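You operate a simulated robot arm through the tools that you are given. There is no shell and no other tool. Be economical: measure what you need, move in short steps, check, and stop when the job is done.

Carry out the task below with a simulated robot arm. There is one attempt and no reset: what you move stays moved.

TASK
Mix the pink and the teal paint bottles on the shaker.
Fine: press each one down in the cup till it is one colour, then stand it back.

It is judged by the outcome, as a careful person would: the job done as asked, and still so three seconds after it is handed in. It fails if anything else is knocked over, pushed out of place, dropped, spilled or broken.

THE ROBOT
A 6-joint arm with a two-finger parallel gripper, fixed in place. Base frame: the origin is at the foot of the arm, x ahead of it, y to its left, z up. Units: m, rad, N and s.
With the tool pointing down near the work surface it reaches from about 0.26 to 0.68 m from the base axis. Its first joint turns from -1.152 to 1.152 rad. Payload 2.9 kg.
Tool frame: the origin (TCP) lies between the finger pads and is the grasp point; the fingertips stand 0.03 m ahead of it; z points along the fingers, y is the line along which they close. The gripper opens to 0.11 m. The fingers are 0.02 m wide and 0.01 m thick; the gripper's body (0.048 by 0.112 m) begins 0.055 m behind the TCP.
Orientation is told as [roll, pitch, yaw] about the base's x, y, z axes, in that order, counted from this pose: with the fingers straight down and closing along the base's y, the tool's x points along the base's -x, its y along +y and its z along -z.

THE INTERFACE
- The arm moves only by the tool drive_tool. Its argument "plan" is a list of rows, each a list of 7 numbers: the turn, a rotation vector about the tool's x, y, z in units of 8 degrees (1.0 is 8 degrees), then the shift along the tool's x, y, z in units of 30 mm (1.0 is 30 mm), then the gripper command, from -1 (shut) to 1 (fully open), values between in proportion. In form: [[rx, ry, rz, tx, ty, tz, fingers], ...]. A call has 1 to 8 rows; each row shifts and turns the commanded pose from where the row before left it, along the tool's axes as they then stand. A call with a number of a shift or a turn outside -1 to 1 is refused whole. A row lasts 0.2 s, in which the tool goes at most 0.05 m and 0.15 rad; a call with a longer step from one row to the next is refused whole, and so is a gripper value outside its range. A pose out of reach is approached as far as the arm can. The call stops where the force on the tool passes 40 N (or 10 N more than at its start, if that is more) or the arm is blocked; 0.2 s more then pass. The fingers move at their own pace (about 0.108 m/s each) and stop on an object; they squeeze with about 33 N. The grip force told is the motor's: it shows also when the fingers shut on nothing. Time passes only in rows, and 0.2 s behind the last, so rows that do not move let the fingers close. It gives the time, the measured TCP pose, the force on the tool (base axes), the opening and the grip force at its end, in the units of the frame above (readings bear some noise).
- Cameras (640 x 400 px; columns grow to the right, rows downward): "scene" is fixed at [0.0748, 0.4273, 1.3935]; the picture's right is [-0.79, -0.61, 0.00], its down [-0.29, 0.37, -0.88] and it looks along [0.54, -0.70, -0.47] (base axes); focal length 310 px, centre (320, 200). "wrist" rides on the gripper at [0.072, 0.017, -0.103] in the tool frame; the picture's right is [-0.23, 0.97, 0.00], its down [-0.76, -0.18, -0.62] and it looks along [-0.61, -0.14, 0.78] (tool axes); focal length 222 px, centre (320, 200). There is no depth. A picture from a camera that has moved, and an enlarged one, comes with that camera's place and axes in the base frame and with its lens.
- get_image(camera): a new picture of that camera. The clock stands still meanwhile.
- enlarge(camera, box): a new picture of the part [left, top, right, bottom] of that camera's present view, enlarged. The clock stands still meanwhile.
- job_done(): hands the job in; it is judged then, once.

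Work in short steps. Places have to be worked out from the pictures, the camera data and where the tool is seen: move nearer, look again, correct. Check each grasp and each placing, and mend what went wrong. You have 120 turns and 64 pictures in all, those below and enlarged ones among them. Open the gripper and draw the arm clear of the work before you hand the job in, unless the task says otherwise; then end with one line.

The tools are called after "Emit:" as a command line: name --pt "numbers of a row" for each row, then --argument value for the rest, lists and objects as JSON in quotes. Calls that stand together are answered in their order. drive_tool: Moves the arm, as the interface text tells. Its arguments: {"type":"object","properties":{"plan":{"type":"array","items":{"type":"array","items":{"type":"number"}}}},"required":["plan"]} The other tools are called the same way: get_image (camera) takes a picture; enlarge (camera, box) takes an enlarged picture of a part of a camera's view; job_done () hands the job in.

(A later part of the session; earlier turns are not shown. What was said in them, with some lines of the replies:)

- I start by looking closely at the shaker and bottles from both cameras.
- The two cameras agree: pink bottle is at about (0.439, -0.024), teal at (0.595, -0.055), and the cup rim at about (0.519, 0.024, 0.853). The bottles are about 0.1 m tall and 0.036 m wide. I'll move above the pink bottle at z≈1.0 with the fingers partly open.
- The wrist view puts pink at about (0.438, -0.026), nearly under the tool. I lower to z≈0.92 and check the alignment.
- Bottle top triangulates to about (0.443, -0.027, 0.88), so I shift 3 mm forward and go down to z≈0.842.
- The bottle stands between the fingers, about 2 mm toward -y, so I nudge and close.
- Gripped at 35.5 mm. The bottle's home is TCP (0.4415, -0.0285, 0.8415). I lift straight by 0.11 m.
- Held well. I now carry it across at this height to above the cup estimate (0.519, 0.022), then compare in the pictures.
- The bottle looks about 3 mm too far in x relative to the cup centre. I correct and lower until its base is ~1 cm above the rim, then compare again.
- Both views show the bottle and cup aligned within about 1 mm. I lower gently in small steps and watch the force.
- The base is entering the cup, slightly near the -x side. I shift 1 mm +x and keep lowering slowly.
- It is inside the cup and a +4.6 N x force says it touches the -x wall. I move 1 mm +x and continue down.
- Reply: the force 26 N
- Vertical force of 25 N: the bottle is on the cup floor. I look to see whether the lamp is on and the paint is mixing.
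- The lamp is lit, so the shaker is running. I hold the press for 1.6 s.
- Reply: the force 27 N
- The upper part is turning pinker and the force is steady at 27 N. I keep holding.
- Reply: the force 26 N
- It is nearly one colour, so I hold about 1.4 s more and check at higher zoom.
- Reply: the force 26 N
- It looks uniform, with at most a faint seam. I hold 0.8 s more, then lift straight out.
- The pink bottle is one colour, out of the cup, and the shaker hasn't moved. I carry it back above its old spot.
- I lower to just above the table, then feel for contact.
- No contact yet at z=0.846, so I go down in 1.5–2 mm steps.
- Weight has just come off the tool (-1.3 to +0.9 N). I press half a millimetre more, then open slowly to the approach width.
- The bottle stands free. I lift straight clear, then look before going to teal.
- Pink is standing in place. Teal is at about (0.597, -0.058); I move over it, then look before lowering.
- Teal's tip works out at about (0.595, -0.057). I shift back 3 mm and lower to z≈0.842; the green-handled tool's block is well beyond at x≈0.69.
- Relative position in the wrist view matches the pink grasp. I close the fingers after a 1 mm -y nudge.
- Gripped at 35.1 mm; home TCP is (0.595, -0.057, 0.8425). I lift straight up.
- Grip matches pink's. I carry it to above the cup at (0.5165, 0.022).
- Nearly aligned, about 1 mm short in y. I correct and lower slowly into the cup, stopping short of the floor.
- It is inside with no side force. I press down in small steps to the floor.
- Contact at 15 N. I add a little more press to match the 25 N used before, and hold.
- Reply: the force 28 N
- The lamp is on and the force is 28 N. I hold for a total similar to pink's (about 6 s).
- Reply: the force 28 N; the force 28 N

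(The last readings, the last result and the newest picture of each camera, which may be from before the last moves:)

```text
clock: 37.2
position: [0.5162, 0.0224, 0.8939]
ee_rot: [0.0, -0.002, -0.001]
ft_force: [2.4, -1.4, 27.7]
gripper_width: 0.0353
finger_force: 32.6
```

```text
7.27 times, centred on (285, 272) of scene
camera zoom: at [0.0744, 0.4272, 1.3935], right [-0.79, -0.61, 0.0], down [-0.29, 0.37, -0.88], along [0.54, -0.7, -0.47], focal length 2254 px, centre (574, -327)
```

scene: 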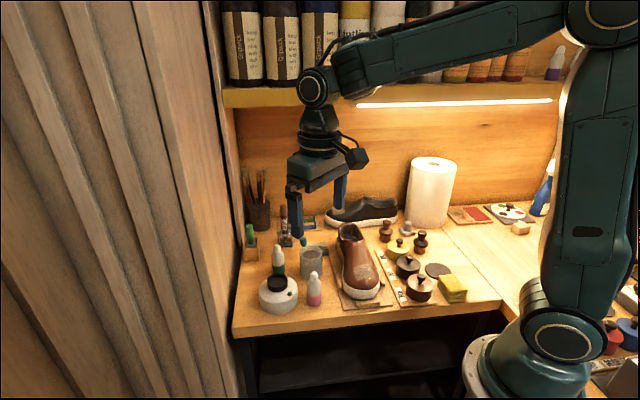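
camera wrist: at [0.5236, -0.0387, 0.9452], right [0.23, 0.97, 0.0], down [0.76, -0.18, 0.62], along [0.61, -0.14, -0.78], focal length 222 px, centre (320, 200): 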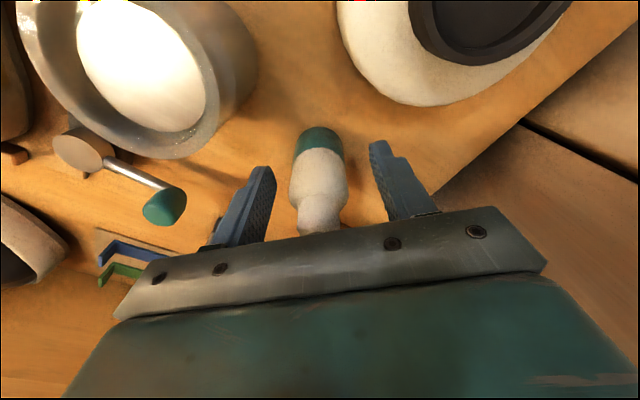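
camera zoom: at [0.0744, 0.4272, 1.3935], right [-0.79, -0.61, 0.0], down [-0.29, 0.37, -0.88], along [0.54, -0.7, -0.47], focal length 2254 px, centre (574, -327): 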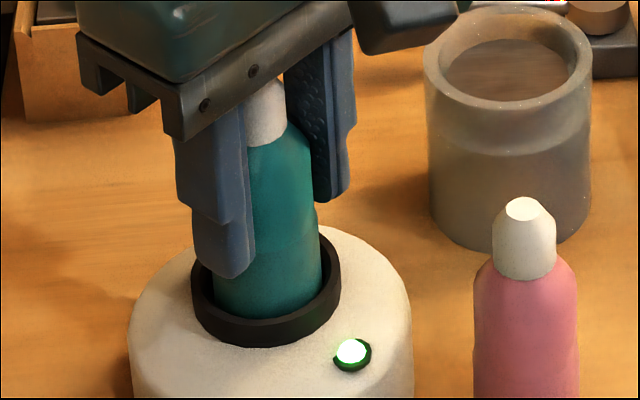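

Nearly uniform, with a slight shade difference still visible. I hold another 1.6 s and check.

Emit:
drive_tool --pt "0 0 0 0 0 0 -1" --pt "0 0 0 0 0 0 -1" --pt "0 0 0 0 0 0 -1" --pt "0 0 0 0 0 0 -1" --pt "0 0 0 0 0 0 -1" --pt "0 0 0 0 0 0 -1" --pt "0 0 0 0 0 0 -1" --pt "0 0 0 0 0 0 -1"

Emit:
enlarge --camera "scene" --box '[265, 245, 305, 300]'

```text
clock: 39.0
position: [0.5165, 0.0213, 0.8939]
ee_rot: [-0.001, -0.003, 0.0]
ft_force: [1.4, -0.3, 27.0]
gripper_width: 0.0353
finger_force: 32.9
```

```text
7.27 times, centred on (285, 272) of scene
camera zoom: at [0.0744, 0.4273, 1.3935], right [-0.79, -0.61, 0.0], down [-0.29, 0.37, -0.88], along [0.54, -0.7, -0.47], focal length 2254 px, centre (574, -327)
```

zoom: 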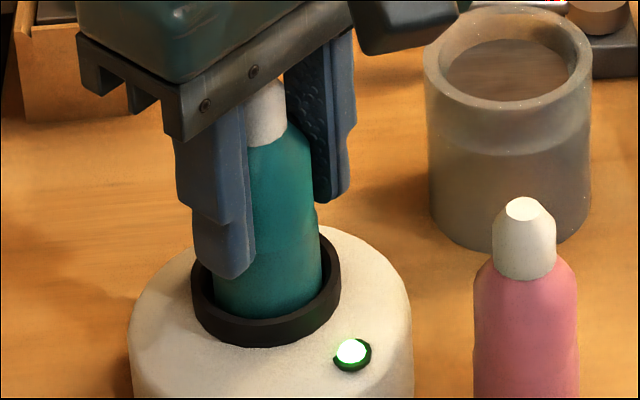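

No further change: it is one colour. I lift straight out.

Emit:
drive_tool --pt "0 0 0 0 0 -0.3 -1" --pt "0 0 0 0 0 -0.5 -1" --pt "0 0 0 0 0 -0.7 -1" --pt "0 0 0 0 0 -0.7 -1" --pt "0 0 0 0 0 0 -1"

Emit:
enlarge --camera "scene" --box '[225, 190, 345, 310]'

```text
clock: 40.2
position: [0.5145, 0.0212, 0.9586]
ee_rot: [0.001, 0.001, 0.002]
ft_force: [0.2, 0.0, -1.4]
gripper_width: 0.0354
finger_force: 33.0
```

```text
3.33 times, centred on (285, 250) of scene
camera zoom: at [0.0748, 0.4273, 1.3935], right [-0.79, -0.61, 0.0], down [-0.29, 0.37, -0.88], along [0.54, -0.7, -0.47], focal length 1033 px, centre (437, 33)
```

zoom: 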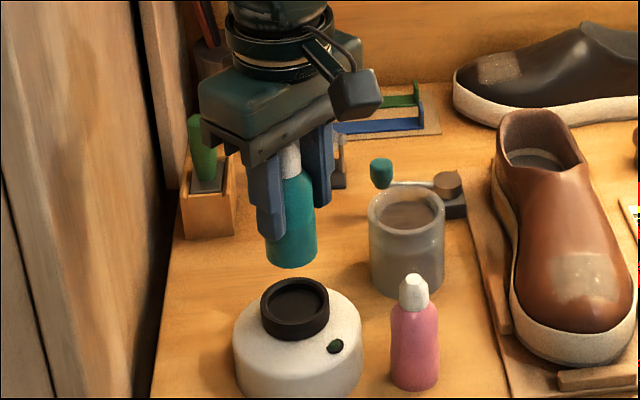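

Teal is one colour and clear of the cup. I carry it back above its home at (0.595, -0.057).

Emit:
drive_tool --pt "0 0 0 -0.53 -0.523 0 -1" --pt "0 0 0 -0.53 -0.523 0 -1" --pt "0 0 0 -0.53 -0.523 0 -1" --pt "0 0 0 -0.53 -0.523 0 -1" --pt "0 0 0 -0.53 -0.523 0 -1" --pt "0 0 0 0 0 0 -1"

Emit:
drive_tool --pt "0 0 0 0 0 0.9 -1" --pt "0 0 0 0 0 0.9 -1" --pt "0 0 0 0 0 0.9 -1" --pt "0 0 0 0 0 0.7 -1" --pt "0 0 0 0 0 0.2 -1" --pt "0 0 0 0 0 0.1 -1"

```text
clock: 41.6
position: [0.5968, -0.0573, 0.9587]
ee_rot: [0.0, 0.002, 0.0]
ft_force: [0.7, -0.4, -0.7]
gripper_width: 0.0354
finger_force: 33.4
```

```text
clock: 43.0
position: [0.5958, -0.057, 0.8479]
ee_rot: [0.001, 0.0, 0.001]
ft_force: [-0.1, 0.5, -1.5]
gripper_width: 0.0353
finger_force: 33.0
```

At z=0.848 with no contact yet (home is 0.8425); I step down gently.

Emit:
drive_tool --pt "0 0 0 0 0 0.1 -1" --pt "0 0 0 0 0 0.06 -1"

```text
clock: 43.6
position: [0.5961, -0.0566, 0.8423]
ee_rot: [-0.001, 0.001, 0.0]
ft_force: [0.1, 0.3, -1.5]
gripper_width: 0.0355
finger_force: 33.6
```

Emit:
drive_tool --pt "0 0 0 0 0 0.03 -1" --pt "0 0 0 0 0 0.02 -1"

```text
clock: 44.2
position: [0.5957, -0.0579, 0.8435]
ee_rot: [0.001, -0.001, 0.002]
ft_force: [-1.7, -1.0, 10.8]
gripper_width: 0.035
finger_force: 33.2
```

It is on the table (10.8 N). I ease up a hair and open to the approach width.

Emit:
drive_tool --pt "0 0 0 0 0 -0.02 -1" --pt "0 0 0 0 0 0 -0.2" --pt "0 0 0 0 0 0 0.1" --pt "0 0 0 0 0 0 0.18" --pt "0 0 0 0 0 0 0.18"

Emit:
get_image --camera "wrist"

```text
clock: 45.4
position: [0.5946, -0.0577, 0.8412]
ee_rot: [0.0, 0.0, 0.0]
ft_force: [-0.6, 0.7, -0.5]
gripper_width: 0.0649
finger_force: 0.0
```

```text
20 pictures are left
camera wrist: at [0.5237, -0.0397, 0.9443], right [0.23, 0.97, 0.0], down [0.76, -0.18, 0.62], along [0.61, -0.14, -0.78], focal length 222 px, centre (320, 200)
```

wrist: 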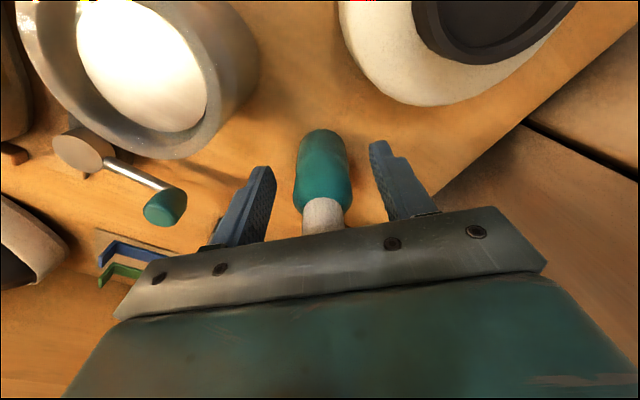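

The bottle stands free between the fingers. I lift straight up well clear and back off toward the start.

Emit:
drive_tool --pt "0 0 0 0 0 -0.8 0.18" --pt "0 0 0 0 0 -0.9 0.18" --pt "0 0 0 0 0 -0.9 0.18" --pt "0 0 0 0 0 -0.9 0.18" --pt "0 0 0 0 0 -0.9 0.18" --pt "0 0 0 0 0 -0.9 0.18" --pt "0 0 0 0 0 -0.9 0.18" --pt "0 0 0 0 0 -0.9 0.18"

Emit:
drive_tool --pt "0 0 0 0.9 0 0 0.5" --pt "0 0 0 0.9 0.3 0 1" --pt "0 0 0 0.9 0.5 0 1" --pt "0 0 0 0.9 0.5 0 1" --pt "0 0 0 0.9 0.5 0 1" --pt "0 0 0 0.9 0.5 0 1" --pt "0 0 0 0.9 0.5 0 1"

Emit:
get_image --camera "scene"

Emit:
enlarge --camera "scene" --box '[225, 190, 385, 320]'

```text
clock: 47.2
position: [0.5946, -0.0558, 1.0564]
ee_rot: [0.0, 0.001, 0.001]
ft_force: [0.4, 0.2, -0.1]
gripper_width: 0.0649
finger_force: 0.2
```

```text
clock: 48.8
position: [0.407, 0.0285, 1.0524]
ee_rot: [0.001, 0.0, 0.001]
ft_force: [0.0, -0.4, -0.6]
gripper_width: 0.1099
finger_force: 0.0
```

```text
19 pictures are left
```

scene: 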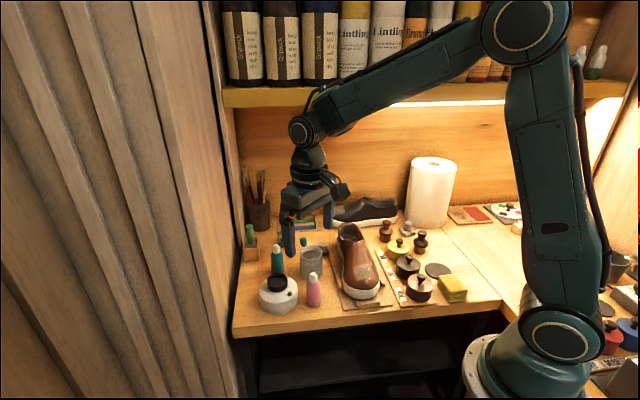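

```text
3.08 times, centred on (305, 255) of scene
camera zoom: at [0.0748, 0.4273, 1.3935], right [-0.79, -0.61, 0.0], down [-0.29, 0.37, -0.88], along [0.54, -0.7, -0.47], focal length 954 px, centre (366, 31)
```

zoom: 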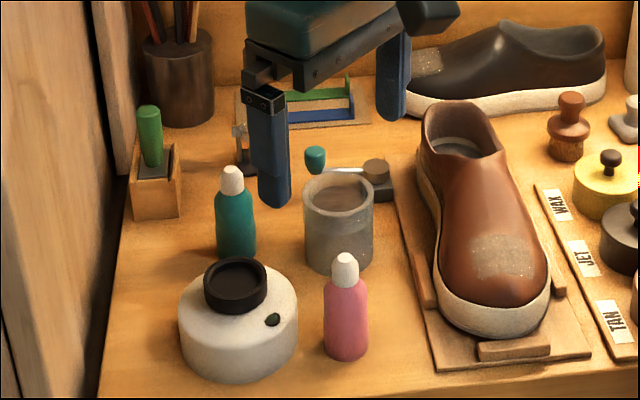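

Both bottles are mixed and standing in place. I see similar bottles on the shelf at the upper right, so I check that they aren't the ones meant.

Emit:
enlarge --camera "scene" --box '[540, 20, 640, 110]'

```text
4.44 times, centred on (590, 65) of scene
camera zoom: at [0.0748, 0.4273, 1.3935], right [-0.79, -0.61, 0.0], down [-0.29, 0.37, -0.88], along [0.54, -0.7, -0.47], focal length 1377 px, centre (-880, 800)
```

zoom: 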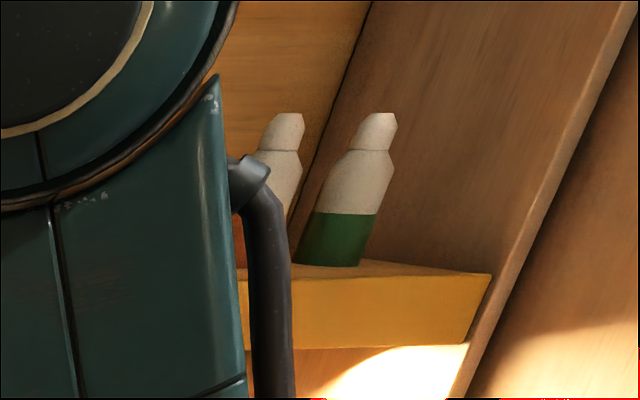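

The shelf bottles are green and purple, so they are not part of the job. The arm is clear and the gripper open, so I hand in.

Emit:
job_done

```text
The job is handed in.
```

The pink and teal bottles were each pressed in the shaker cup until they were one colour, and both are standing back within a few millimetres of where they were; nothing else was knocked or moved.
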